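You operate a simulated robot arm through the tools that you are given. There is no shell and no other tool. Be economical: measure what you need, move in short steps, check, and stop when the job is done.

The job below is to be done with a simulated two-armed robot. You get a single attempt, and the scene is never put back.

## Task
Wipe up the spill on the dressing table top with the green cloth and put it back.
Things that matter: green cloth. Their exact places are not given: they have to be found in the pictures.

The check looks at the end state, three seconds after you hand in, the way a careful person would. Anything else that was tipped, shoved, dropped, spilled or broken makes it a failure. Flat cloth is picked up by pressing the open fingertips on it (5 to 10 N) and closing them slowly along it; thin cloth reads only 2 to 8 mm in the jaws.

## Robot
Two 7-joint arms with two-finger parallel grippers on one trunk, on a base that drives. Base frame: it is fixed to the floor where the robot stands at the start and does not move with it; the origin is under the middle of the robot, x ahead of it, y to its left, z up. Readings come in mm, rad, newtons and seconds.
The left shoulder is at the start at [70, 163, 1095], the right one opposite. Payload 3.43 kg a hand.
Tool frame (each hand has its own): the origin (TCP) lies between the finger pads and is the grasp point; the fingertips stand 34 mm ahead of it; z points along the fingers, y is the line along which they close. Largest opening 128 mm; finger width 24, thickness 12; the body of the gripper, 48 by 130 mm, starts 96 mm behind the TCP.
Orientation is that of the tool frame in the base frame, as [roll, pitch, yaw] about the fixed x, y, z axes, in that order (R = Rz(yaw) Ry(pitch) Rx(roll)). With the fingers straight down and closing along the base's y, the tool's x points along the base's -x, its y along +y and its z along -z.

## Interface
- The arms move only by the tool arm_command. It takes "left_steps", "right_steps" or both (then of equal length, played together; a hand with none holds still); each is a list of rows, each a list of 3 entries, a list of its own where there are three numbers: the shift along the tool's x, y, z in units of 20 mm (1.0 is 20 mm), then the turn, a rotation vector about the tool's x, y, z in units of 4 degrees (1.0 is 4 degrees), then the gripper command, from -1 (shut) to 1 (fully open), values between in proportion. In form: [[[x, y, z], [wx, wy, wz], hand], ...]. A call has 1 to 20 rows; each row shifts and turns the commanded pose from where the row before left it, along the tool's axes as they then stand. A call with a number of a shift or a turn outside -1 to 1 is refused whole. Rows are played at 5 a second. More than 50 mm and 0.15 rad between two rows, or a gripper value outside its range, and nothing of the call is played. A pose out of reach is approached as far as the arm can. The call stops where the force on the tool passes 40 N (or 10 N more than at its start, if that is more) or the arm is blocked; 0.2 s more then pass. The fingers move at their own pace (about 153 mm/s each) and stop on an object; they squeeze with about 25 N. The grip force told is the motor's: it shows also when the fingers shut on nothing. Time passes only in rows, and 0.2 s behind the last, so rows that do not move let the fingers close. The reply holds the time, the measured pose of the TCP, the force on the tool along the base axes, the opening and the grip force, in the units named above and with some noise.
- Cameras (640 x 400 px; columns grow to the right, rows downward): "scene" is now at [125, 22, 1285.6]; the picture's right is [0.35, -0.94, 0.00], its down [-0.69, -0.26, -0.68] and it looks along [0.63, 0.24, -0.74] (base axes); focal length 287 px, centre (320, 200). "left" rides on the left gripper at [76, 11, -160] in its tool frame; the picture's right is [-0.15, 0.99, 0.00], its down [-0.88, -0.13, -0.46] and it looks along [-0.45, -0.07, 0.89] (tool axes); focal length 234 px, centre (320, 200). "right" rides on the right gripper at [76, -11, -160] in its tool frame; the picture's right is [0.15, 0.99, 0.00], its down [-0.88, 0.13, -0.46] and it looks along [-0.45, 0.07, 0.89] (tool axes); focal length 234 px, centre (320, 200).
- grab_frame(camera): a new picture of that camera. The clock stands still meanwhile.
- slide_trunk(by): slides the trunk up (or, below 0, down) by that many mm; the arms and the scene camera ride with it, the base frame stays. It gives what a move gives, with no picture.
- steer(legs): drives the robot by 1 to 6 legs, each [ahead, left, turn to the left] in mm, mm and rad, along the robot's own axes; the way and the turn of a leg run together, so that a leg with both is an arc; at most 1500 mm and 3.142 rad a leg. The arms and the cameras ride along, it lands a little off, and it stops where it bumps. It gives what a move gives.
- aim_head(pan, tilt): turns the head with the scene camera to pan (to the left, within 1.501 rad either way) and tilt (down, from -0.506 to 1.204), counted from straight ahead of the robot. It gives what a move gives.
- pixel_to_xyz(camera, pixels): for up to 12 pixels [column, row] of the newest picture of that camera ("zoom" is the newest enlarged one), the place [x, y, z] in the base frame of the surface seen there, good to about 3 mm, but the place of the scene camera against the robot may be out by one fixed shift of up to 25 mm in any direction. The clock stands still meanwhile.
- inspect(camera, box): a new picture of the part [left, top, right, bottom] of that camera's present view, enlarged. The clock stands still meanwhile.
- hand_in(): hands the job in; it is judged then, once.

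Keep the steps short. Do not move on a guess: measure, check each grasp and each placing, and mend mistakes. In all there are 80 turns and 78 pictures (those below and enlarged ones count). Leave the grippers open and the arms clear of the work at the hand-in unless told otherwise, and finish with a single line.

The tools are called after ">>>" as a command line: name --argument value ..., lists and objects as JSON in quotes. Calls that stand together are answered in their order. arm_command: Moves the arms, as the interface text tells. Its arguments: {"type":"object","properties":{"left_steps":{"type":"array","items":{"type":"array"}},"right_steps":{"type":"array","items":{"type":"array"}}},"required":[]} The other tools are called the same way: slide_trunk (by) slides the trunk up or down; steer (legs) drives the base; aim_head (pan, tilt) turns the head that bears the scene camera; grab_frame (camera) takes a picture; pixel_to_xyz (camera, pixels) gives the place of the surface under pixels of a picture; inspect (camera, box) takes an enlarged picture of a part of a camera's view; hand_in () hands the job in.

At the start:

```text
time: 0.0
left_position: [476.6, 503.2, 943.2]
left_tool_rot: [3.141, 0.001, 3.14]
left_wrist_force: [-0.2, 0.6, -0.1]
left_width: 128.1
left_grasp_force: 0.1
right_position: [688.1, 3.2, 975.0]
right_tool_rot: [3.141, 0.001, -3.141]
right_wrist_force: [-1.4, 0.2, 0.4]
right_width: 127.9
right_grasp_force: 0.0
trunk travel left (down, up): [-575.0, 365.0]
robot x, y, heading: [0.0, -1.4, -0.001]
head pan, tilt: [0.36, 0.826]
```

scene: 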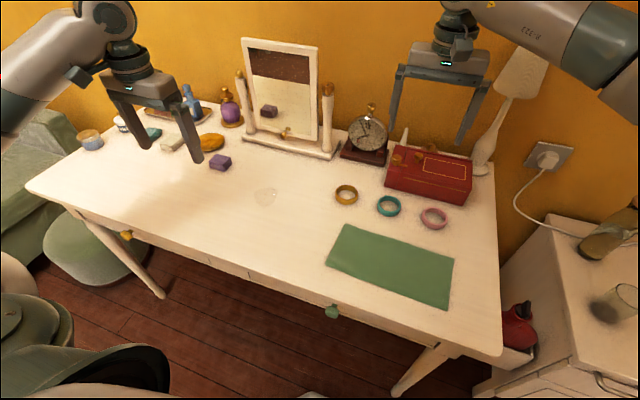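
right: 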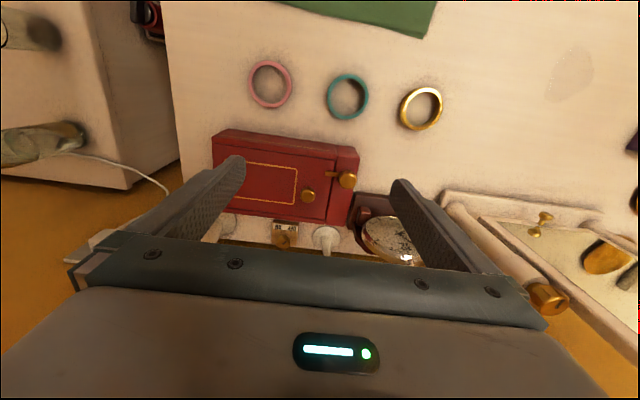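
left: 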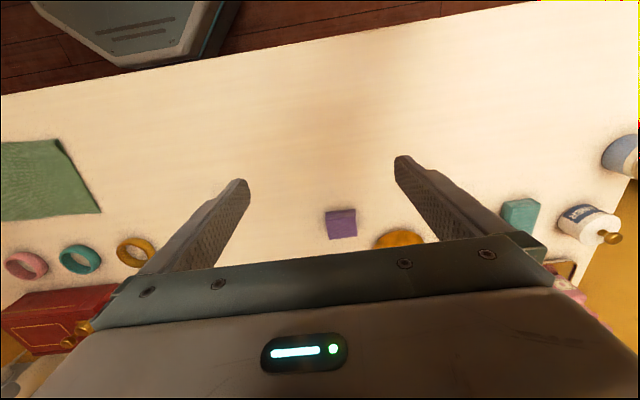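

I see the green cloth at about (392,265) and a faint wet spot at about (265,196). I'll enlarge both and measure.

>>> inspect --camera "scene" --box '[200, 150, 360, 250]'

>>> pixel_to_xyz --camera "scene" --pixels '[[345, 226], [453, 258], [446, 307], [327, 263], [392, 265], [265, 196], [254, 196], [276, 196], [265, 188], [265, 205], [346, 195], [220, 162]]'

>>> pixel_to_xyz --camera "right" --pixels '[[570, 75], [425, 37], [280, 3], [420, 125], [545, 75], [595, 70], [570, 50], [570, 100], [440, 2]]'

>>> pixel_to_xyz --camera "left" --pixels '[[60, 140], [101, 212], [5, 220], [5, 142], [340, 225], [135, 265]]'

```text
4.00 times, centred on (280, 200) of scene
```

zoom: 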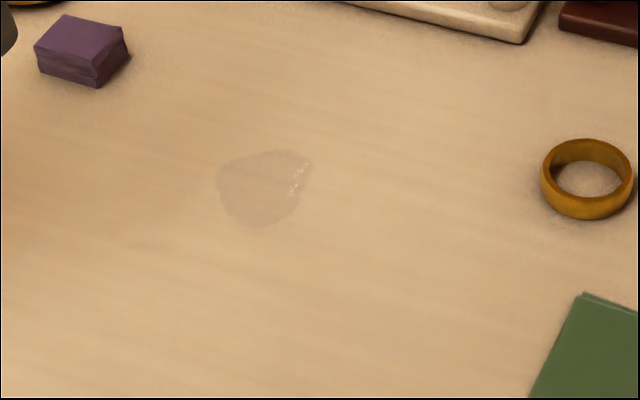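

```text
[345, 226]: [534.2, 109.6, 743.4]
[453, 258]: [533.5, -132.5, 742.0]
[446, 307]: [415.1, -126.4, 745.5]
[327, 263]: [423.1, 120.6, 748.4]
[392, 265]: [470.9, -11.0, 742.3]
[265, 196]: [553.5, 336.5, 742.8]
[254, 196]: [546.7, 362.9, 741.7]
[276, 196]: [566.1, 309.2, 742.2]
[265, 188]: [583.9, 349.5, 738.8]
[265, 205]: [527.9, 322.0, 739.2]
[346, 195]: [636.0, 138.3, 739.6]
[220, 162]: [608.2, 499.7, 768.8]
```

```text
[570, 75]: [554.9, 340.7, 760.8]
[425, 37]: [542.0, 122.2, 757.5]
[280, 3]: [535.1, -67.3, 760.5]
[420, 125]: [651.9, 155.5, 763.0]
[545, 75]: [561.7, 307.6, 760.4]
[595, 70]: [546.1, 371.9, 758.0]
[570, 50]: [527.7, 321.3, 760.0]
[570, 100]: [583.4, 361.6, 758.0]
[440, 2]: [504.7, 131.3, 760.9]
```

```text
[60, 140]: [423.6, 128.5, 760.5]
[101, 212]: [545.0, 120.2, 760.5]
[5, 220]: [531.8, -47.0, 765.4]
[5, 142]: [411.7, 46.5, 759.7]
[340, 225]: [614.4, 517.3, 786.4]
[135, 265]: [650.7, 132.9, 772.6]
```

The wrist cameras put the table near z = 760 and the scene camera near 742, so I'll find the real height by touch. First a close look at the cloth's layers.

>>> inspect --camera "scene" --box '[310, 210, 470, 310]'

>>> inspect --camera "left" --box '[0, 120, 160, 220]'

```text
4.00 times, centred on (390, 260) of scene
```

zoom: 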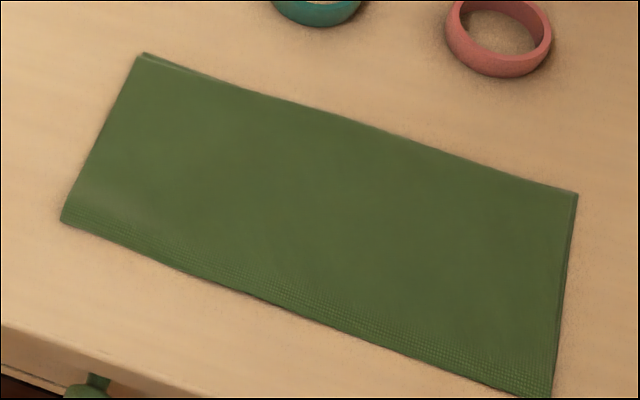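

```text
4.00 times, centred on (80, 170) of left
```

zoom: 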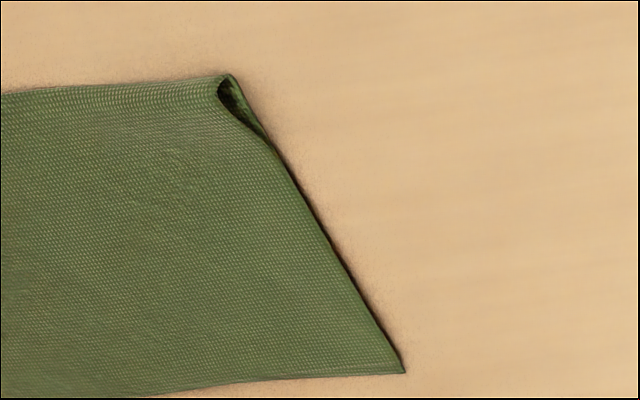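

The cloth is folded in two, with the fold on the near side (x≈418) and the open edges on the far side. I'll pinch the fold with both hands, fingers closing along x. First I bring the right hand back and start turning both hands up high.

>>> arm_command --left_steps '[[[0, 0, 0], [0, 0, 1], 1], [[0, 0, 0], [0, 0, 1], 1], [[0, 0, 0], [0, 0, 1], 1], [[0, 0, 0], [0, 0, 1], 1], [[0, 0, 0], [0, 0, 1], 1], [[0, 0, 0], [0, 0, 1], 1], [[0, 0, 0], [0, 0, 1], 1], [[0, 0, 0], [0, 0, 1], 1], [[0, 0, 0], [0, 0, 1], 1], [[0, 0, 0], [0, 0, 1], 1], [[0, 0, 0], [0, 0, 1], 1], [[0, 0, 0], [0, 0, 1], 1], [[0, 0, 0], [0, 0, 1], 1], [[0, 0, 0], [0, 0, 1], 1], [[0, 0, 0], [0, 0, 1], 1], [[0, 0, 0], [0, 0, 1], 1], [[0, 0, 0], [0, 0, 1], 1], [[0, 0, 0], [0, 0, 1], 1], [[0, 0, 0], [0, 0, 1], 1], [[0, 0, 0], [0, 0, 1], 1]]' --right_steps '[[[1, 0, 0], [0, 0, 0], 1], [[1, -0.5, 0], [0, 0, 0], 1], [[1, -0.5, 0], [0, 0, 0], 1], [[1, -0.5, 0], [0, 0, 0], 1], [[1, -0.5, 0], [0, 0, 0], 1], [[1, -0.5, 0], [0, 0, 0], 1], [[1, -0.5, 0], [0, 0, 0], 1], [[1, -0.5, 0], [0, 0, 0], 1], [[1, -0.5, 0], [0, 0, 0], 1], [[1, -0.5, 0], [0, 0, 0], 1], [[0, 0, 0], [0, 0, -1], 1], [[0, 0, 0], [0, 0, -1], 1], [[0, 0, 0], [0, 0, -1], 1], [[0, 0, 0], [0, 0, -1], 1], [[0, 0, 0], [0, 0, -1], 1], [[0, 0, 0], [0, 0, -1], 1], [[0, 0, 0], [0, 0, -1], 1], [[0, 0, 0], [0, 0, -1], 1], [[0, 0, 0], [0, 0, -1], 1], [[0, 0, 0], [0, 0, -1], 1]]'

```text
time: 4.2
left_position: [478.0, 502.3, 942.5]
left_tool_rot: [3.141, 0.0, 1.743]
left_wrist_force: [0.0, 0.8, 0.4]
left_width: 127.8
left_grasp_force: 0.0
right_position: [488.6, -84.8, 974.2]
right_tool_rot: [3.142, 0.002, -2.443]
right_wrist_force: [-0.9, 0.2, -0.3]
right_width: 128.1
right_grasp_force: 0.0
trunk travel left (down, up): [-575.0, 365.0]
robot x, y, heading: [2.7, 2.9, -0.0]
head pan, tilt: [0.36, 0.826]
```

Now I finish the turns and bring the left hand toward the left end of the cloth, still high.

>>> arm_command --left_steps '[[[0, 0, 0], [0, 0, 1], 1], [[0, 0, 0], [0, 0, 1], 1], [[0, 0, 0], [0, 0, 0.47], 1], [[-1, -0.1, 0], [0, 0, 0], 1], [[-1, -0.1, 0], [0, 0, 0], 1], [[-1, -0.1, 0], [0, 0, 0], 1], [[-1, -0.1, 0], [0, 0, 0], 1], [[-1, -0.1, 0], [0, 0, 0], 1], [[-1, -0.1, 0], [0, 0, 0], 1], [[-1, -0.1, 0], [0, 0, 0], 1], [[-1, -0.1, 0], [0, 0, 0], 1], [[-1, -0.1, 0], [0, 0, 0], 1], [[-1, -0.1, 0], [0, 0, 0], 1], [[-1, -0.1, 0], [0, 0, 0], 1], [[-1, -0.1, 0], [0, 0, 0], 1], [[-1, -0.1, 0], [0, 0, 0], 1], [[-1, -0.1, 0], [0, 0, 0], 1], [[-1, -0.1, 0], [0, 0, 0], 1], [[-1, -0.1, 0], [0, 0, 0], 1], [[-1, -0.1, 0], [0, 0, 0], 1]]' --right_steps '[[[0, 0, 0], [0, 0, -1], 1], [[0, 0, 0], [0, 0, -1], 1], [[0, 0, 0], [0, 0, -1], 1], [[0, 0, 0], [0, 0, -1], 1], [[0, 0, 0], [0, 0, -1], 1], [[0, 0, 0], [0, 0, -1], 1], [[0, 0, 0], [0, 0, -1], 1], [[0, 0, 0], [0, 0, -1], 1], [[0, 0, 0], [0, 0, -1], 1], [[0, 0, 0], [0, 0, -1], 1], [[0, 0, 0], [0, 0, -1], 1], [[0, 0, 0], [0, 0, -1], 1], [[0, 0, 0], [0, 0, -0.5], 1], [[0, 1, 0], [0, 0, 0], 1], [[0, 1, 0], [0, 0, 0], 1], [[0, 0.5, 0], [0, 0, 0], 1], [[0, 0, 0], [0, 0, 0], 1], [[0, 0, 1], [0, 0, 0], 1], [[0, 0, 1], [0, 0, 0], 1], [[0, 0, 0], [0, 0, 0], 1]]'

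>>> grab_frame --camera "left"

>>> grab_frame --camera "right"

```text
time: 8.4
left_position: [444.1, 163.4, 942.8]
left_tool_rot: [-3.14, -0.004, 1.571]
left_wrist_force: [-0.4, -0.3, 0.1]
left_width: 128.0
left_grasp_force: 0.1
right_position: [418.0, -78.0, 936.7]
right_tool_rot: [3.141, 0.001, -1.571]
right_wrist_force: [-0.5, -1.0, 0.4]
right_width: 127.9
right_grasp_force: 0.0
right hand out of reach, approached as far as the arm can: row 12, 13
trunk travel left (down, up): [-575.0, 365.0]
robot x, y, heading: [-0.5, 0.6, -0.001]
head pan, tilt: [0.36, 0.826]
```

```text
71 pictures are left
```

left: 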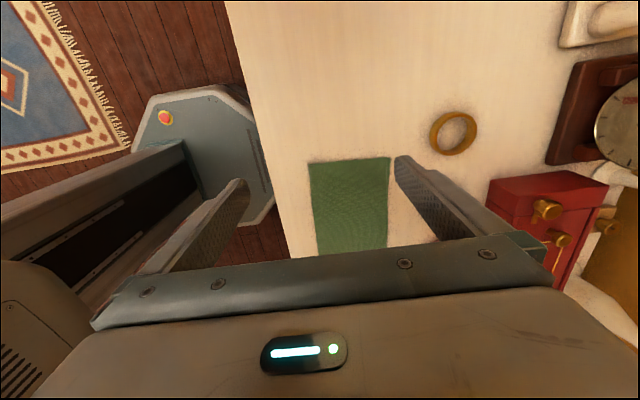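

```text
70 pictures are left
```

right: 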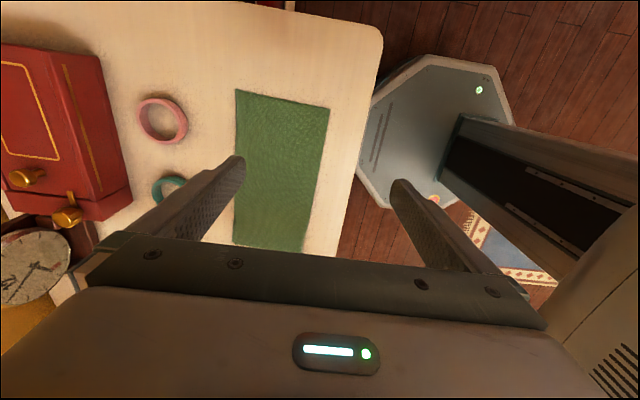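

The views now run along the cloth. I'll measure the fold line, the cloth corners and the table's front edge with both wrist cameras.

>>> pixel_to_xyz --camera "left" --pixels '[[312, 166], [312, 190], [315, 230], [388, 160], [388, 200], [350, 200], [275, 160], [283, 210], [278, 210], [455, 133]]'

>>> pixel_to_xyz --camera "right" --pixels '[[237, 92], [328, 107], [305, 250], [318, 170], [280, 170], [235, 245], [365, 120], [352, 180], [340, 240], [165, 120]]'

```text
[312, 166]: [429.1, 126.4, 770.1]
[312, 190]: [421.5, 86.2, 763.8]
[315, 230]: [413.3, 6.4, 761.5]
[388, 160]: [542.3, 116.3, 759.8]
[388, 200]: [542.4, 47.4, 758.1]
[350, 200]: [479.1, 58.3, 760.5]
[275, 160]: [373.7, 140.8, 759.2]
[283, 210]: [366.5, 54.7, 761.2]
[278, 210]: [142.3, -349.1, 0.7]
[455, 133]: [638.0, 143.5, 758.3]
```

```text
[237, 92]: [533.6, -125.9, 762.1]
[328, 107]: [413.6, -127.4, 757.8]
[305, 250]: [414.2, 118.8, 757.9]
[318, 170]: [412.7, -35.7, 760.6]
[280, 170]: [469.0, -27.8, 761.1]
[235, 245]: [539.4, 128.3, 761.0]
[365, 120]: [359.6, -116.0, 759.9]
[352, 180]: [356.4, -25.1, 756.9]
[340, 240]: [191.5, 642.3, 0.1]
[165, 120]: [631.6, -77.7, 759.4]
```

The table is at z≈759 and its front edge at x≈357. The fold runs from about (420,125) to (413,-127). I'll line both hands up over the fold with 50 mm openings and go down to about 12 mm above the table.

>>> arm_command --left_steps '[[[-1, -0.5, 0], [0, 0, 0], -0.22], [[-1, -0.45, 0], [0, 0, 0], -0.22], [[-1, 0, 0], [0, 0, 0], -0.22], [[-0.75, 0, 0], [0, 0, 0], -0.22], [[0, 0, 1], [0, 0, 0], -0.22], [[0, 0, 1], [0, 0, 0], -0.22], [[0, 0, 1], [0, 0, 0], -0.22], [[0, 0, 1], [0, 0, 0], -0.22], [[0, 0, 1], [0, 0, 0], -0.22], [[0, 0, 1], [0, 0, 0], -0.22], [[0, 0, 0.9], [0, 0, 0], -0.22], [[0, 0, 0], [0, 0, 0], -0.22]]' --right_steps '[[[0.7, 0, 0], [0, 0, 0], -0.22], [[0, -0.1, 0], [0, 0, 0], -0.22], [[0, 0, 0], [0, 0, 0], -0.22], [[0, 0, 0], [0, 0, 0], -0.22], [[0, 0, 1], [0, 0, 0], -0.22], [[0, 0, 1], [0, 0, 0], -0.22], [[0, 0, 1], [0, 0, 0], -0.22], [[0, 0, 1], [0, 0, 0], -0.22], [[0, 0, 1], [0, 0, 0], -0.22], [[0, 0, 1], [0, 0, 0], -0.22], [[0, 0, 0.6], [0, 0, 0], -0.22], [[0, 0, 0], [0, 0, 0], -0.22]]'

>>> grab_frame --camera "left"

>>> grab_frame --camera "right"

```text
time: 11.0
left_position: [426.3, 89.1, 805.8]
left_tool_rot: [-3.142, 0.0, 1.573]
left_wrist_force: [-0.2, 0.4, 0.4]
left_width: 49.8
left_grasp_force: 0.0
right_position: [419.2, -93.2, 805.4]
right_tool_rot: [-3.141, -0.001, -1.571]
right_wrist_force: [-0.4, 0.2, -0.3]
right_width: 49.6
right_grasp_force: 0.0
trunk travel left (down, up): [-575.0, 365.0]
robot x, y, heading: [0.1, 0.6, -0.0]
head pan, tilt: [0.36, 0.826]
```

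```text
69 pictures are left
```

left: 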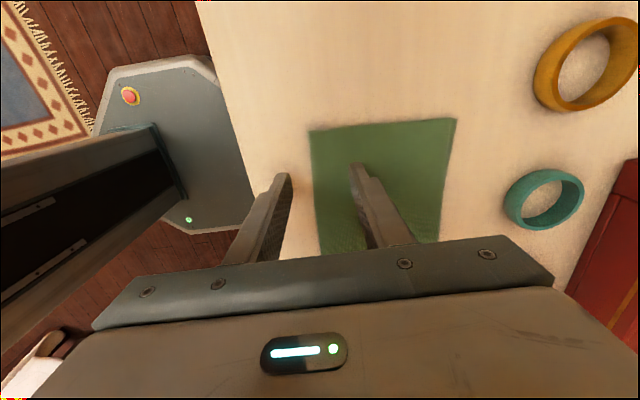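

```text
68 pictures are left
```

right: 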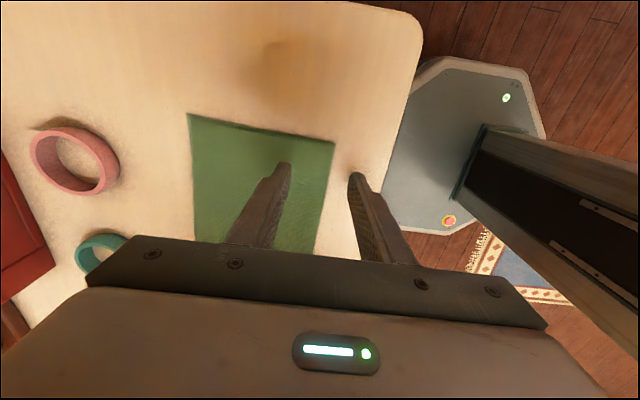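

Both hands straddle the fold, with the far finger over cloth and the near finger over bare table. I'll go down gently until they touch.

>>> arm_command --left_steps '[[[0, 0, 0.25], [0, 0, 0], -0.22], [[0, 0, 0.2], [0, 0, 0], -0.22], [[0, 0, 0.1], [0, 0, 0], -0.22], [[0, 0, 0], [0, 0, 0], -0.22]]' --right_steps '[[[0, 0, 0.25], [0, 0, 0], -0.22], [[0, 0, 0.2], [0, 0, 0], -0.22], [[0, 0, 0.1], [0, 0, 0], -0.22], [[0, 0, 0], [0, 0, 0], -0.22]]'

```text
time: 12.0
left_position: [425.1, 88.3, 794.8]
left_tool_rot: [3.139, 0.001, 1.575]
left_wrist_force: [2.5, 3.1, 17.6]
left_width: 50.9
left_grasp_force: 1.3
right_position: [419.2, -93.6, 795.7]
right_tool_rot: [-3.141, 0.0, -1.572]
right_wrist_force: [2.2, -0.6, 7.7]
right_width: 50.5
right_grasp_force: 1.2
trunk travel left (down, up): [-575.0, 365.0]
robot x, y, heading: [-0.6, 2.2, -0.002]
head pan, tilt: [0.36, 0.826]
```

Both touch: the left reads 17.6 N and the right 7.7 N. I ease the left up by 1.2 mm, then close both slowly along the cloth.

>>> arm_command --left_steps '[[[0, 0, -0.06], [0, 0, 0], -0.22], [[0, 0, 0], [0, 0, 0], -0.3], [[0, 0, 0], [0, 0, 0], -0.38], [[0, 0, 0], [0, 0, 0], -0.46], [[0, 0, 0], [0, 0, 0], -0.54], [[0, 0, 0], [0, 0, 0], -0.62], [[0, 0, 0], [0, 0, 0], -0.7], [[0, 0, 0], [0, 0, 0], -0.78], [[0, 0, 0], [0, 0, 0], -0.86], [[0, 0, 0], [0, 0, 0], -0.94], [[0, 0, 0], [0, 0, 0], -1], [[0, 0, 0], [0, 0, 0], -1], [[0, 0, 0], [0, 0, 0], -1]]' --right_steps '[[[0, 0, 0], [0, 0, 0], -0.22], [[0, 0, 0], [0, 0, 0], -0.3], [[0, 0, 0], [0, 0, 0], -0.38], [[0, 0, 0], [0, 0, 0], -0.46], [[0, 0, 0], [0, 0, 0], -0.54], [[0, 0, 0], [0, 0, 0], -0.62], [[0, 0, 0], [0, 0, 0], -0.7], [[0, 0, 0], [0, 0, 0], -0.78], [[0, 0, 0], [0, 0, 0], -0.86], [[0, 0, 0], [0, 0, 0], -0.94], [[0, 0, 0], [0, 0, 0], -1], [[0, 0, 0], [0, 0, 0], -1], [[0, 0, 0], [0, 0, 0], -1]]'

>>> grab_frame --camera "left"

>>> grab_frame --camera "right"

>>> inspect --camera "scene" --box '[300, 190, 492, 310]'

```text
time: 14.8
left_position: [424.4, 87.8, 795.4]
left_tool_rot: [3.141, 0.0, 1.572]
left_wrist_force: [2.6, 0.1, 12.8]
left_width: 7.3
left_grasp_force: 24.7
right_position: [419.2, -93.0, 795.2]
right_tool_rot: [-3.139, 0.0, -1.57]
right_wrist_force: [4.4, 0.2, 21.3]
right_width: 7.0
right_grasp_force: 25.4
trunk travel left (down, up): [-575.0, 365.0]
robot x, y, heading: [1.2, -1.9, -0.003]
head pan, tilt: [0.36, 0.826]
```

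```text
67 pictures are left
```

left: 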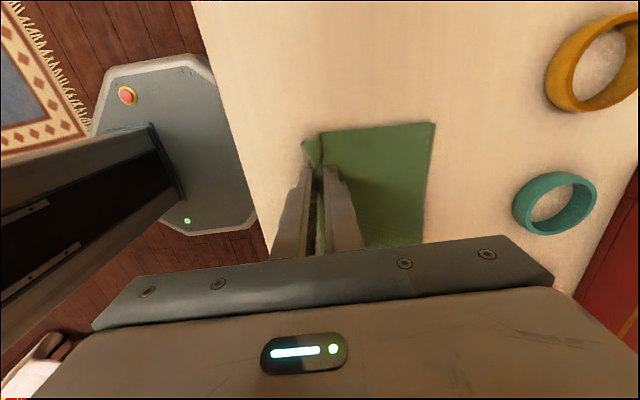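

```text
66 pictures are left
```

right: 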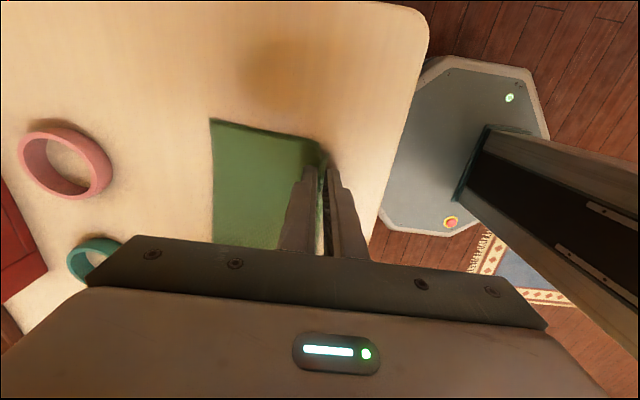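

```text
3.33 times, centred on (396, 250) of scene
```

zoom: 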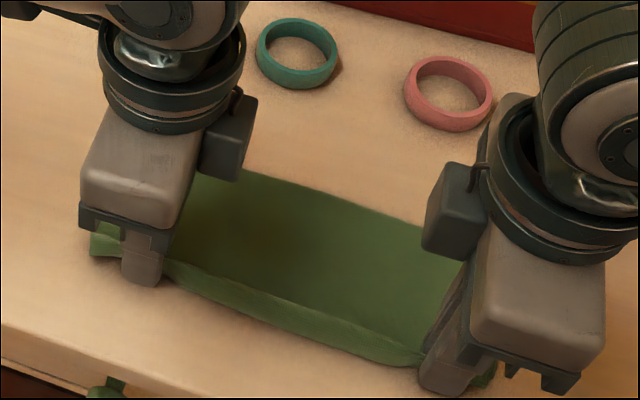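

Both grippers hold the fold, with jaws at 7 mm. I'll lift both straight up by 160 mm and check.

>>> arm_command --left_steps '[[[0, 0, -0.5], [0, 0, 0], -1], [[0, 0, -0.5], [0, 0, 0], -1], [[0, 0, -1], [0, 0, 0], -1], [[0, 0, -1], [0, 0, 0], -1], [[0, 0, -1], [0, 0, 0], -1], [[0, 0, -1], [0, 0, 0], -1], [[0, 0, -1], [0, 0, 0], -1], [[0, 0, -1], [0, 0, 0], -1], [[0, 0, -1], [0, 0, 0], -1], [[0, 0, 0], [0, 0, 0], -1], [[0, 0, 0], [0, 0, 0], -1]]' --right_steps '[[[0, 0, -0.5], [0, 0, 0], -1], [[0, 0, -0.5], [0, 0, 0], -1], [[0, 0, -1], [0, 0, 0], -1], [[0, 0, -1], [0, 0, 0], -1], [[0, 0, -1], [0, 0, 0], -1], [[0, 0, -1], [0, 0, 0], -1], [[0, 0, -1], [0, 0, 0], -1], [[0, 0, -1], [0, 0, 0], -1], [[0, 0, -1], [0, 0, 0], -1], [[0, 0, 0], [0, 0, 0], -1], [[0, 0, 0], [0, 0, 0], -1]]'

>>> grab_frame --camera "scene"

>>> grab_frame --camera "left"

```text
time: 17.2
left_position: [424.2, 89.2, 956.0]
left_tool_rot: [3.142, 0.001, 1.572]
left_wrist_force: [-0.3, -0.9, 0.2]
left_width: 3.0
left_grasp_force: 25.6
right_position: [418.0, -94.2, 954.1]
right_tool_rot: [3.141, 0.0, -1.571]
right_wrist_force: [0.3, 1.1, 0.2]
right_width: 5.7
right_grasp_force: 24.9
trunk travel left (down, up): [-575.0, 365.0]
robot x, y, heading: [-1.1, -0.4, 0.002]
head pan, tilt: [0.36, 0.826]
```

```text
64 pictures are left
```

scene: 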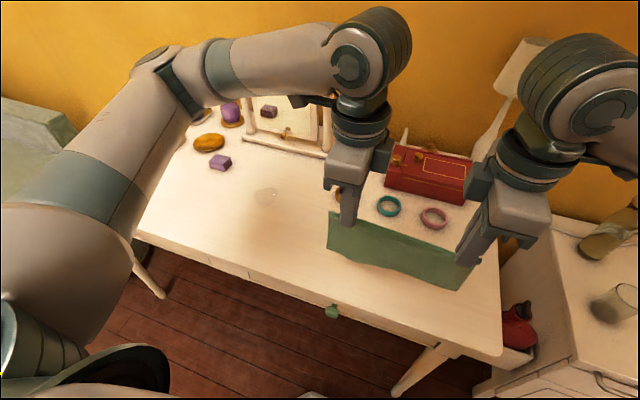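

```text
63 pictures are left
```

left: 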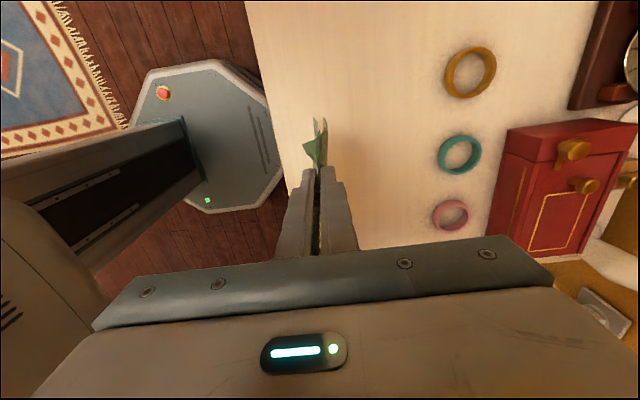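

The cloth hangs neatly from both hands, still folded. Before I carry it to the spill I'll measure the mirror stand, the clock and the gold ring for clearance, and the spill again.

>>> pixel_to_xyz --camera "scene" --pixels '[[245, 140], [290, 150], [327, 157], [268, 195], [258, 196], [277, 196], [220, 168], [350, 250], [390, 270], [208, 150]]'

>>> pixel_to_xyz --camera "left" --pixels '[[450, 75], [495, 65], [315, 150], [322, 130]]'

```text
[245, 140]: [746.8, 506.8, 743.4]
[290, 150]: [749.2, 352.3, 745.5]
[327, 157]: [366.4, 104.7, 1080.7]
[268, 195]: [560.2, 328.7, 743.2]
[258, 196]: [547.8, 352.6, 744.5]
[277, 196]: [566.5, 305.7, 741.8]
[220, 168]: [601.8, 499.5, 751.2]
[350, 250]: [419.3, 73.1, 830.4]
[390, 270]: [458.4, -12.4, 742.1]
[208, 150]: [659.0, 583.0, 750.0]
```

```text
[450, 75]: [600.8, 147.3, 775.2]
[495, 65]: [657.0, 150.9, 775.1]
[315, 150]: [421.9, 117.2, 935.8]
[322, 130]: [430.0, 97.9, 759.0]
```

The mirror stand starts at x≈750, well clear. The gold ring covers x 601–663, y 115–172. I carry the cloth +178 mm in x and +310 mm in y at this height, which hangs it just behind the spill.

>>> arm_command --left_steps '[[[0.5, 0.28, 0], [0, 0, 0], -1], [[0.97, 0.556, 0], [0, 0, 0], -1], [[0.97, 0.556, 0], [0, 0, 0], -1], [[0.97, 0.556, 0], [0, 0, 0], -1], [[0.97, 0.556, 0], [0, 0, 0], -1], [[0.97, 0.556, 0], [0, 0, 0], -1], [[0.97, 0.556, 0], [0, 0, 0], -1], [[0.97, 0.556, 0], [0, 0, 0], -1], [[0.97, 0.556, 0], [0, 0, 0], -1], [[0.97, 0.556, 0], [0, 0, 0], -1], [[0.97, 0.556, 0], [0, 0, 0], -1], [[0.97, 0.556, 0], [0, 0, 0], -1], [[0.97, 0.556, 0], [0, 0, 0], -1], [[0.97, 0.556, 0], [0, 0, 0], -1], [[0.97, 0.556, 0], [0, 0, 0], -1], [[0.97, 0.556, 0], [0, 0, 0], -1], [[0.5, 0.28, 0], [0, 0, 0], -1], [[0, 0, 0], [0, 0, 0], -1], [[0, 0, 0], [0, 0, 0], -1]]' --right_steps '[[[-0.5, -0.28, 0], [0, 0, 0], -1], [[-0.97, -0.556, 0], [0, 0, 0], -1], [[-0.97, -0.556, 0], [0, 0, 0], -1], [[-0.97, -0.556, 0], [0, 0, 0], -1], [[-0.97, -0.556, 0], [0, 0, 0], -1], [[-0.97, -0.556, 0], [0, 0, 0], -1], [[-0.97, -0.556, 0], [0, 0, 0], -1], [[-0.97, -0.556, 0], [0, 0, 0], -1], [[-0.97, -0.556, 0], [0, 0, 0], -1], [[-0.97, -0.556, 0], [0, 0, 0], -1], [[-0.97, -0.556, 0], [0, 0, 0], -1], [[-0.97, -0.556, 0], [0, 0, 0], -1], [[-0.97, -0.556, 0], [0, 0, 0], -1], [[-0.97, -0.556, 0], [0, 0, 0], -1], [[-0.97, -0.556, 0], [0, 0, 0], -1], [[-0.97, -0.556, 0], [0, 0, 0], -1], [[-0.5, -0.28, 0], [0, 0, 0], -1], [[0, 0, 0], [0, 0, 0], -1], [[0, 0, 0], [0, 0, 0], -1]]'

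>>> grab_frame --camera "scene"

>>> grab_frame --camera "right"

```text
time: 21.2
left_position: [601.3, 399.7, 954.0]
left_tool_rot: [-3.142, 0.001, 1.573]
left_wrist_force: [0.3, 0.3, -0.2]
left_width: 3.4
left_grasp_force: 25.0
right_position: [489.9, 28.7, 953.6]
right_tool_rot: [-3.141, -0.003, -1.579]
right_wrist_force: [-0.2, -0.1, -0.1]
right_width: 0.0
right_grasp_force: 25.0
right hand out of reach, approached as far as the arm can: row 7, 8, 9, 10, 11, 12, 13, 14, 15, 16, 17
trunk travel left (down, up): [-575.0, 365.0]
robot x, y, heading: [-0.0, 2.2, 0.004]
head pan, tilt: [0.36, 0.826]
```

```text
62 pictures are left
```

scene: 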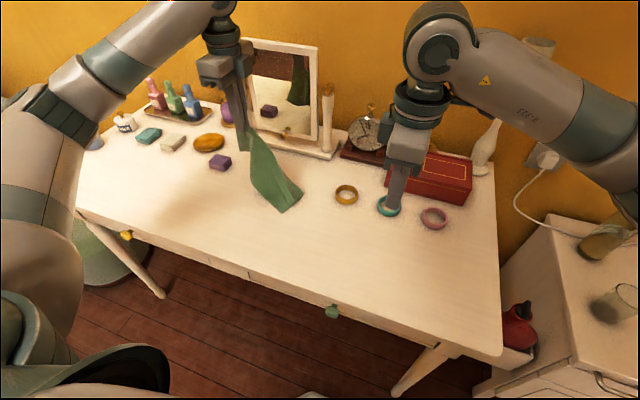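

```text
61 pictures are left
```

right: 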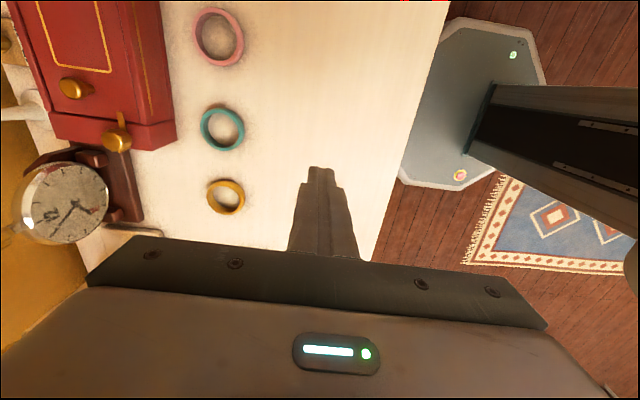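

The right arm hit its reach limit in that attitude and slipped off. The left hand still holds the left end (3.4 mm) and nothing was disturbed. I'll wipe with the left hand alone: back the right hand off, and bring the left to about (555, 300).

>>> arm_command --left_steps '[[[0, 0, 0], [0, 0, 0], -1], [[-1, -0.46, 0], [0, 0, 0], -1], [[-1, -0.46, 0], [0, 0, 0], -1], [[-1, -0.46, 0], [0, 0, 0], -1], [[-1, -0.46, 0], [0, 0, 0], -1], [[-1, -0.46, 0], [0, 0, 0], -1], [[0, 0, 0], [0, 0, 0], -1], [[0, 0, 0], [0, 0, 0], -1]]' --right_steps '[[[1, 0, -0.5], [0, 0, 0], -1], [[1, 0.3, -0.5], [0, 0, 0], -1], [[1, 0.3, -0.5], [0, 0, 0], -1], [[1, 0.3, -0.5], [0, 0, 0], -1], [[1, 0.3, -0.5], [0, 0, 0], -1], [[1, 0.3, -0.5], [0, 0, 0], -1], [[1, 0.3, 0], [0, 0, 0], -1], [[1, 0.3, 0], [0, 0, 0], -1]]'

>>> grab_frame --camera "scene"

>>> grab_frame --camera "left"

```text
time: 23.0
left_position: [556.9, 300.0, 956.7]
left_tool_rot: [3.141, -0.002, 1.573]
left_wrist_force: [0.5, -0.6, -0.8]
left_width: 3.6
left_grasp_force: 24.6
right_position: [448.6, -111.9, 1006.1]
right_tool_rot: [-3.141, 0.0, -1.571]
right_wrist_force: [-0.2, -0.3, 0.1]
right_width: 0.0
right_grasp_force: 24.9
right hand out of reach, approached as far as the arm can: row 1
trunk travel left (down, up): [-575.0, 365.0]
robot x, y, heading: [0.4, 3.1, -0.002]
head pan, tilt: [0.36, 0.826]
```

```text
60 pictures are left
```

scene: 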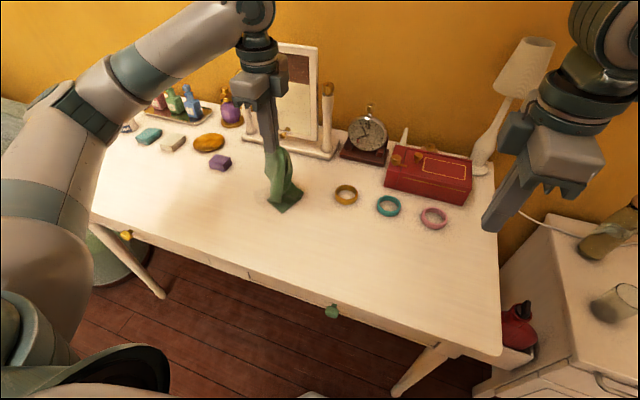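

```text
59 pictures are left
```

left: 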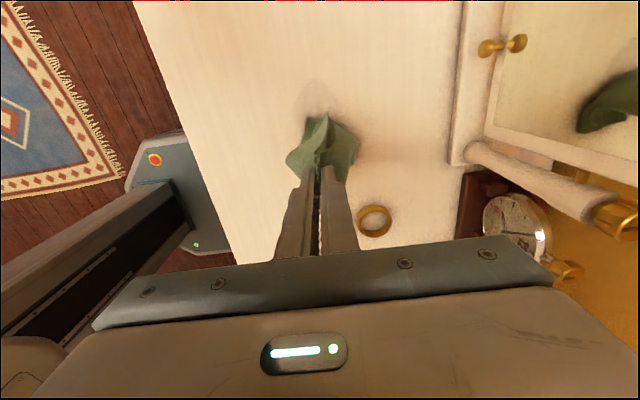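

The cloth's tail is on the table just short of the spill, which the left camera shows at (318,98). I lower the hand while moving it left so that the cloth lays out behind it across the spill.

>>> arm_command --left_steps '[[[0.6, 0, 1], [0, 0, 0], -1], [[0.6, 0, 1], [0, 0, 0], -1], [[0.7, 0, 1], [0, 0, 0], -1], [[0.7, 0, 1], [0, 0, 0], -1], [[0.7, 0, 1], [0, 0, 0], -1], [[0.7, 0, 1], [0, 0, 0], -1], [[0.7, 0, 1], [0, 0, 0], -1], [[0.5, 0, 0.6], [0, 0, 0], -1], [[0, 0, 0], [0, 0, 0], -1]]'

>>> grab_frame --camera "scene"

>>> grab_frame --camera "left"

```text
time: 25.0
left_position: [556.8, 404.7, 804.2]
left_tool_rot: [-3.14, 0.0, 1.574]
left_wrist_force: [-0.7, 0.1, 0.3]
left_width: 3.5
left_grasp_force: 24.6
right_position: [448.4, -111.1, 1004.9]
right_tool_rot: [-3.141, -0.001, -1.573]
right_wrist_force: [0.9, -0.3, 0.1]
right_width: 0.3
right_grasp_force: 24.9
trunk travel left (down, up): [-575.0, 365.0]
robot x, y, heading: [0.9, -0.4, -0.001]
head pan, tilt: [0.36, 0.826]
```

```text
58 pictures are left
```

scene: 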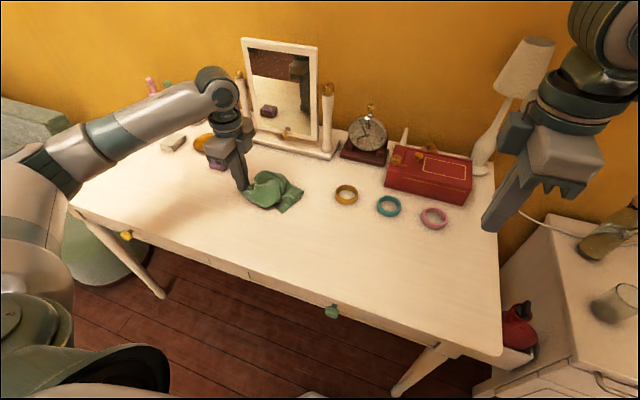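

```text
57 pictures are left
```

left: 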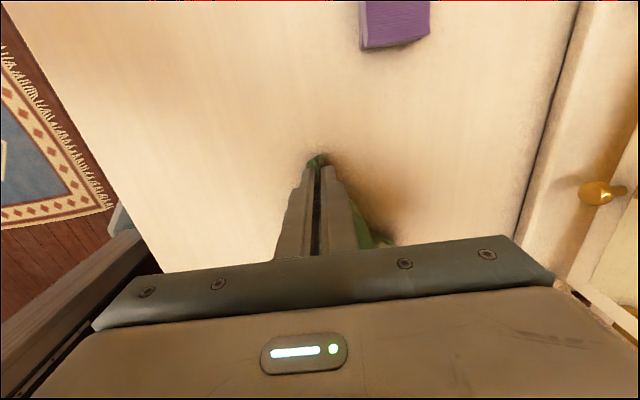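

The cloth lies bunched over the spill. I raise the hand slightly, move it over the spill centre at (555,340), and press the bundle down gently.

>>> arm_command --left_steps '[[[-0.5, 0, -1], [0, 0, 0], -1], [[-1, 0, -0.7], [0, 0, 0], -1], [[-1, 0, 0], [0, 0, 0], -1], [[-0.7, 0, 0], [0, 0, 0], -1], [[0, 0, 0.7], [0, 0, 0], -1], [[0, 0, 0.5], [0, 0, 0], -1], [[0, 0, 0.3], [0, 0, 0], -1], [[0, 0, 0.2], [0, 0, 0], -1], [[0, 0, 0], [0, 0, 0], -1]]'

>>> grab_frame --camera "scene"

```text
time: 27.0
left_position: [556.3, 341.1, 802.3]
left_tool_rot: [3.14, 0.0, 1.572]
left_wrist_force: [0.0, 0.5, 1.9]
left_width: 3.5
left_grasp_force: 25.2
right_position: [448.2, -110.2, 1005.3]
right_tool_rot: [-3.142, 0.0, -1.57]
right_wrist_force: [0.1, 0.0, 0.3]
right_width: 0.0
right_grasp_force: 24.7
trunk travel left (down, up): [-575.0, 365.0]
robot x, y, heading: [0.7, -1.6, 0.0]
head pan, tilt: [0.36, 0.826]
```

```text
56 pictures are left
```

scene: 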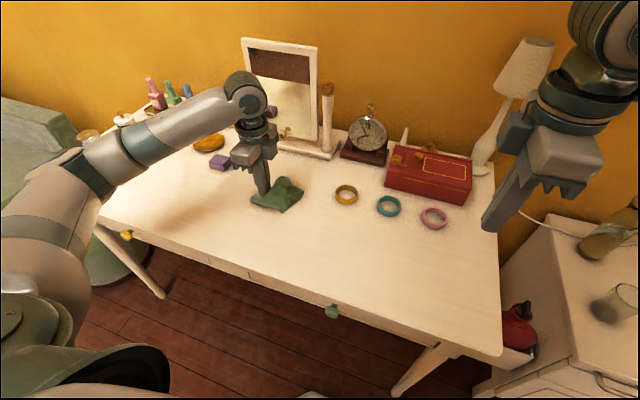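

Light contact at 1.9 N. I press about 3 mm more and scrub slowly around the spill, roughly ±35 mm in both directions.

>>> arm_command --left_steps '[[[0, 0, 0.15], [0, 0, 0], -1], [[0.9, 0, 0], [0, 0, 0], -1], [[0.9, 0, 0], [0, 0, 0], -1], [[0, 0.9, 0], [0, 0, 0], -1], [[-0.9, 0, 0], [0, 0, 0], -1], [[-0.9, 0, 0], [0, 0, 0], -1], [[-0.9, 0, 0], [0, 0, 0], -1], [[0, -0.9, 0], [0, 0, 0], -1], [[0.9, 0, 0], [0, 0, 0], -1], [[0.9, 0, 0], [0, 0, 0], -1], [[0.9, 0, 0], [0, 0, 0], -1], [[0, -0.9, 0], [0, 0, 0], -1], [[-0.9, 0, 0], [0, 0, 0], -1], [[-0.9, 0, 0], [0, 0, 0], -1], [[-0.9, 0, 0], [0, 0, 0], -1], [[0, 0.9, 0], [0, 0, 0], -1], [[0.9, 0, 0], [0, 0, 0], -1], [[0.9, 0, 0], [0, 0, 0], -1], [[0.9, 0, 0], [0, 0, 0], -1]]'

>>> inspect --camera "scene" --box '[190, 130, 350, 230]'

>>> grab_frame --camera "left"

```text
time: 31.0
left_position: [554.3, 375.9, 800.2]
left_tool_rot: [3.141, 0.0, 1.573]
left_wrist_force: [0.5, -0.4, 1.0]
left_width: 3.5
left_grasp_force: 25.1
right_position: [448.1, -111.8, 1005.5]
right_tool_rot: [3.141, 0.0, -1.572]
right_wrist_force: [-0.5, 0.5, -0.5]
right_width: 0.0
right_grasp_force: 24.6
trunk travel left (down, up): [-575.0, 365.0]
robot x, y, heading: [0.9, 1.1, -0.002]
head pan, tilt: [0.36, 0.826]
```

```text
4.00 times, centred on (270, 180) of scene
```

zoom: 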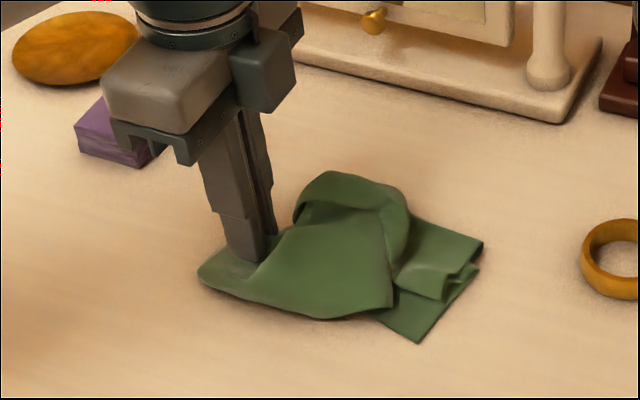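

```text
54 pictures are left
```

left: 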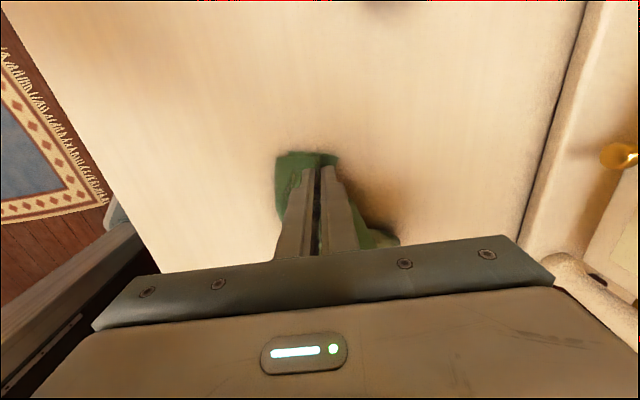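

Force fell to 1 N, so I press about 3 mm more and repeat the scrub with a firmer touch.

>>> arm_command --left_steps '[[[0, 0, 0.15], [0, 0, 0], -1], [[-0.9, 0, 0], [0, 0, 0], -1], [[-0.9, 0, 0], [0, 0, 0], -1], [[-0.9, 0, 0], [0, 0, 0], -1], [[-0.9, 0, 0], [0, 0, 0], -1], [[0, 0.9, 0], [0, 0, 0], -1], [[0.9, 0, 0], [0, 0, 0], -1], [[0.9, 0, 0], [0, 0, 0], -1], [[0.9, 0, 0], [0, 0, 0], -1], [[0.9, 0, 0], [0, 0, 0], -1], [[0, -0.9, 0], [0, 0, 0], -1], [[0, -0.9, 0], [0, 0, 0], -1], [[-0.9, 0, 0], [0, 0, 0], -1], [[-0.9, 0, 0], [0, 0, 0], -1], [[-0.9, 0, 0], [0, 0, 0], -1], [[0.9, 0.9, 0], [0, 0, 0], -1], [[0.9, 0, 0], [0, 0, 0], -1]]'

```text
time: 34.6
left_position: [556.9, 357.2, 798.4]
left_tool_rot: [3.142, 0.0, 1.573]
left_wrist_force: [1.2, -2.6, 9.9]
left_width: 3.6
left_grasp_force: 24.7
right_position: [446.6, -111.3, 1005.9]
right_tool_rot: [-3.141, 0.0, -1.573]
right_wrist_force: [-0.4, -0.5, 0.9]
right_width: 0.2
right_grasp_force: 24.8
trunk travel left (down, up): [-575.0, 365.0]
robot x, y, heading: [0.0, -1.4, 0.001]
head pan, tilt: [0.36, 0.826]
```

That scrub was at about 10 N. I lift 240 mm straight up, then move 100 mm to the right so the spot can be seen.

>>> arm_command --left_steps '[[[0, 0, -1], [0, 0, 0], -1], [[0, 0, -1], [0, 0, 0], -1], [[0, 0, -1], [0, 0, 0], -1], [[0, 0, -1], [0, 0, 0], -1], [[0, 0, -1], [0, 0, 0], -1], [[0, 0, -1], [0, 0, 0], -1], [[0, 0, -1], [0, 0, 0], -1], [[0, 0, -1], [0, 0, 0], -1], [[0, 0, -1], [0, 0, 0], -1], [[0, 0, -1], [0, 0, 0], -1], [[0, 0, -1], [0, 0, 0], -1], [[0, 0, -1], [0, 0, 0], -1], [[-0.5, -0.5, 0], [0, 0, 0], -1], [[-1, -1, 0], [0, 0, 0], -1], [[-1, -1, 0], [0, 0, 0], -1], [[-1, -1, 0], [0, 0, 0], -1], [[-1, -1, 0], [0, 0, 0], -1], [[-0.5, -0.5, 0], [0, 0, 0], -1], [[0, 0, 0], [0, 0, 0], -1]]'

>>> grab_frame --camera "scene"

>>> inspect --camera "scene" --box '[200, 150, 360, 250]'

>>> grab_frame --camera "left"

```text
time: 38.6
left_position: [456.2, 258.3, 1036.6]
left_tool_rot: [3.141, -0.001, 1.573]
left_wrist_force: [0.2, 0.6, 0.3]
left_width: 3.3
left_grasp_force: 25.1
right_position: [448.5, -109.6, 1005.4]
right_tool_rot: [3.141, -0.001, -1.571]
right_wrist_force: [0.1, 0.9, -0.2]
right_width: 0.3
right_grasp_force: 25.0
trunk travel left (down, up): [-575.0, 365.0]
robot x, y, heading: [-0.6, -0.3, 0.002]
head pan, tilt: [0.36, 0.826]
```

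```text
53 pictures are left
```

scene: 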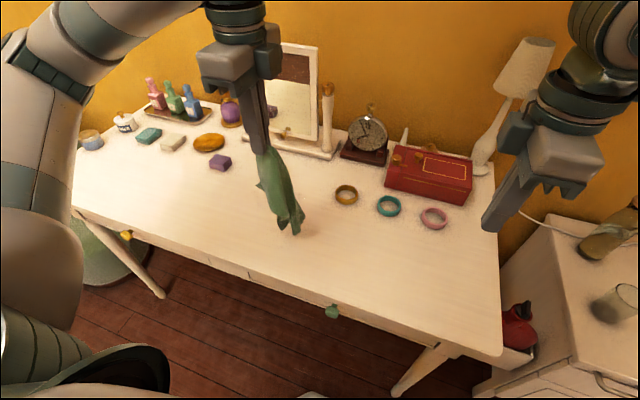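

```text
4.00 times, centred on (280, 200) of scene
```

zoom: 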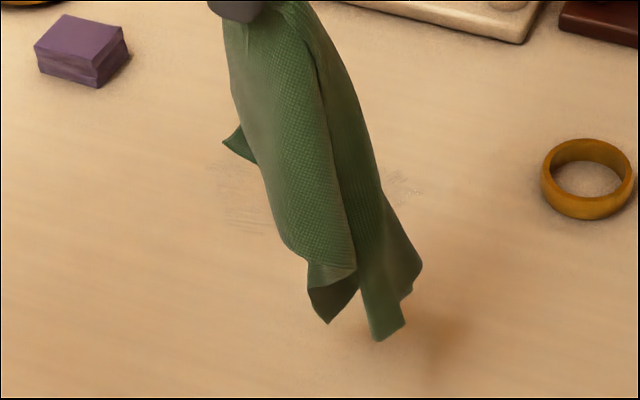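

```text
51 pictures are left
```

left: 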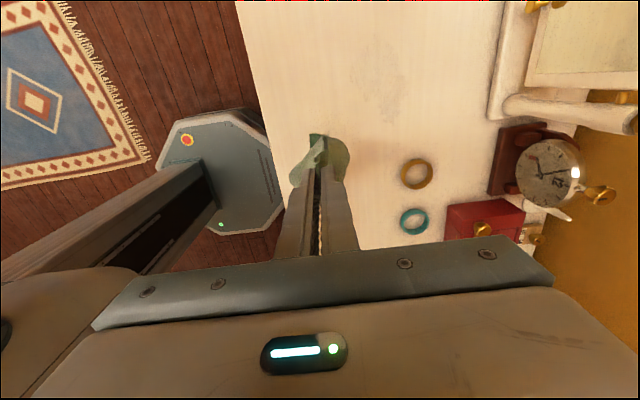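

Faint traces seem to remain, so I enlarge the left camera's view of the spot.

>>> inspect --camera "left" --box '[320, 40, 448, 120]'

```text
5.00 times, centred on (384, 80) of left
```

zoom: 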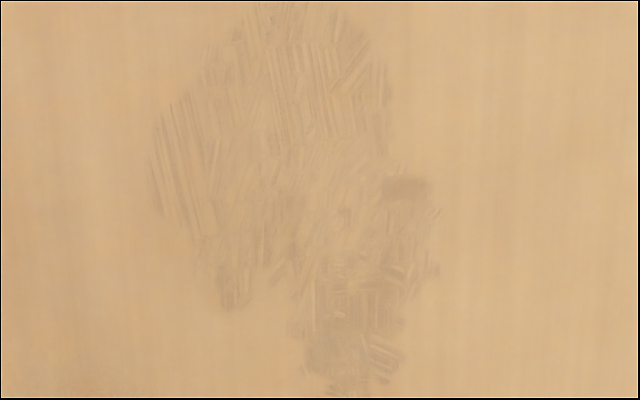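

The wiping works but streaks remain and have spread a little to the right. I'll measure how far they reach.

>>> pixel_to_xyz --camera "zoom" --pixels '[[150, 170], [270, 5], [390, 100], [430, 185], [440, 270], [400, 370], [340, 395], [300, 330], [220, 300], [300, 200]]'

>>> inspect --camera "left" --box '[304, 0, 464, 100]'

>>> inspect --camera "left" --box '[304, 70, 464, 170]'

```text
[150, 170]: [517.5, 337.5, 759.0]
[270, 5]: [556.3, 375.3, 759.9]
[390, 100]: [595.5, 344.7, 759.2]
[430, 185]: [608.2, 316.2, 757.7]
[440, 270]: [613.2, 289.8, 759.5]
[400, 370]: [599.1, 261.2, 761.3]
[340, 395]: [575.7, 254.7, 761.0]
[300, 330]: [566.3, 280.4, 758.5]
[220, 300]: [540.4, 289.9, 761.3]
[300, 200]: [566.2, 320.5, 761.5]
```

```text
4.00 times, centred on (384, 50) of left
```

zoom: 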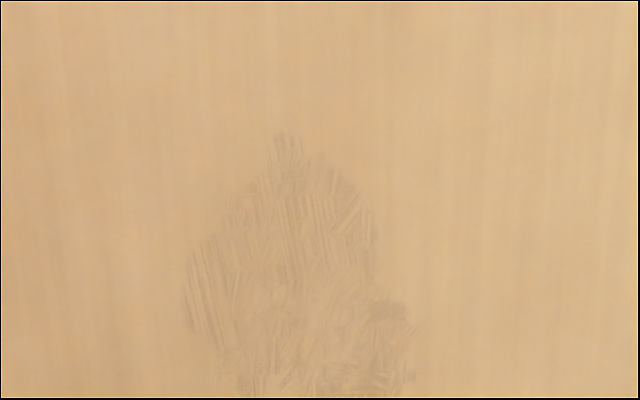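

```text
4.00 times, centred on (384, 120) of left
```

zoom: 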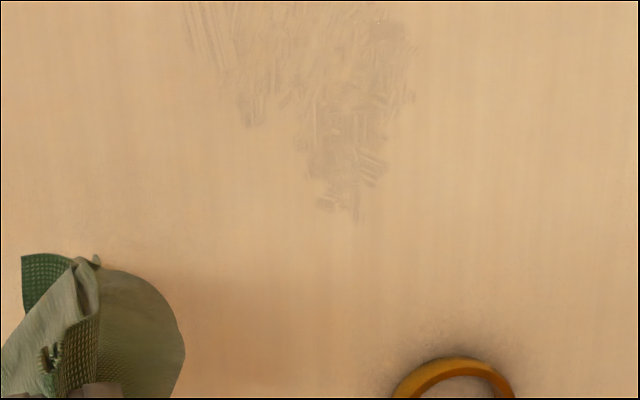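

The streaks cover x 515–615, y 255–385. I go back above the middle at (565,320) and lower the cloth straight down into a pile under the fingers for broader contact.

>>> arm_command --left_steps '[[[0.52, 0.91, 0], [0, 0, 0], -1], [[0.52, 0.91, 0], [0, 0, 0], -1], [[0.52, 0.91, 0], [0, 0, 0], -1], [[0.52, 0.91, 0], [0, 0, 0], -1], [[0.52, 0.91, 0], [0, 0, 0], -1], [[0.52, 0.91, 0], [0, 0, 0], -1], [[0, 0, 1], [0, 0, 0], -1], [[0, 0, 1], [0, 0, 0], -1], [[0, 0, 1], [0, 0, 0], -1], [[0, 0, 1], [0, 0, 0], -1], [[0, 0, 1], [0, 0, 0], -1], [[0, 0, 1], [0, 0, 0], -1], [[0, 0, 1], [0, 0, 0], -1], [[0, 0, 1], [0, 0, 0], -1], [[0, 0, 1], [0, 0, 0], -1], [[0, 0, 1], [0, 0, 0], -1], [[0, 0, 0.7], [0, 0, 0], -1], [[0, 0, 0.3], [0, 0, 0], -1], [[0, 0, 0], [0, 0, 0], -1]]'

>>> inspect --camera "scene" --box '[190, 130, 350, 230]'

```text
time: 42.6
left_position: [566.5, 320.8, 818.4]
left_tool_rot: [3.141, 0.0, 1.571]
left_wrist_force: [-0.6, -0.1, -0.3]
left_width: 3.7
left_grasp_force: 25.4
right_position: [447.9, -110.8, 1005.8]
right_tool_rot: [3.141, 0.0, -1.571]
right_wrist_force: [0.0, -0.6, -0.5]
right_width: 0.0
right_grasp_force: 25.1
trunk travel left (down, up): [-575.0, 365.0]
robot x, y, heading: [-1.4, -1.2, -0.002]
head pan, tilt: [0.36, 0.826]
```

```text
4.00 times, centred on (270, 180) of scene
```

zoom: 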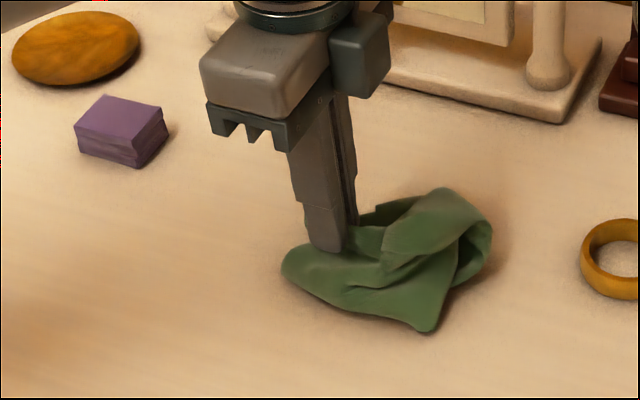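

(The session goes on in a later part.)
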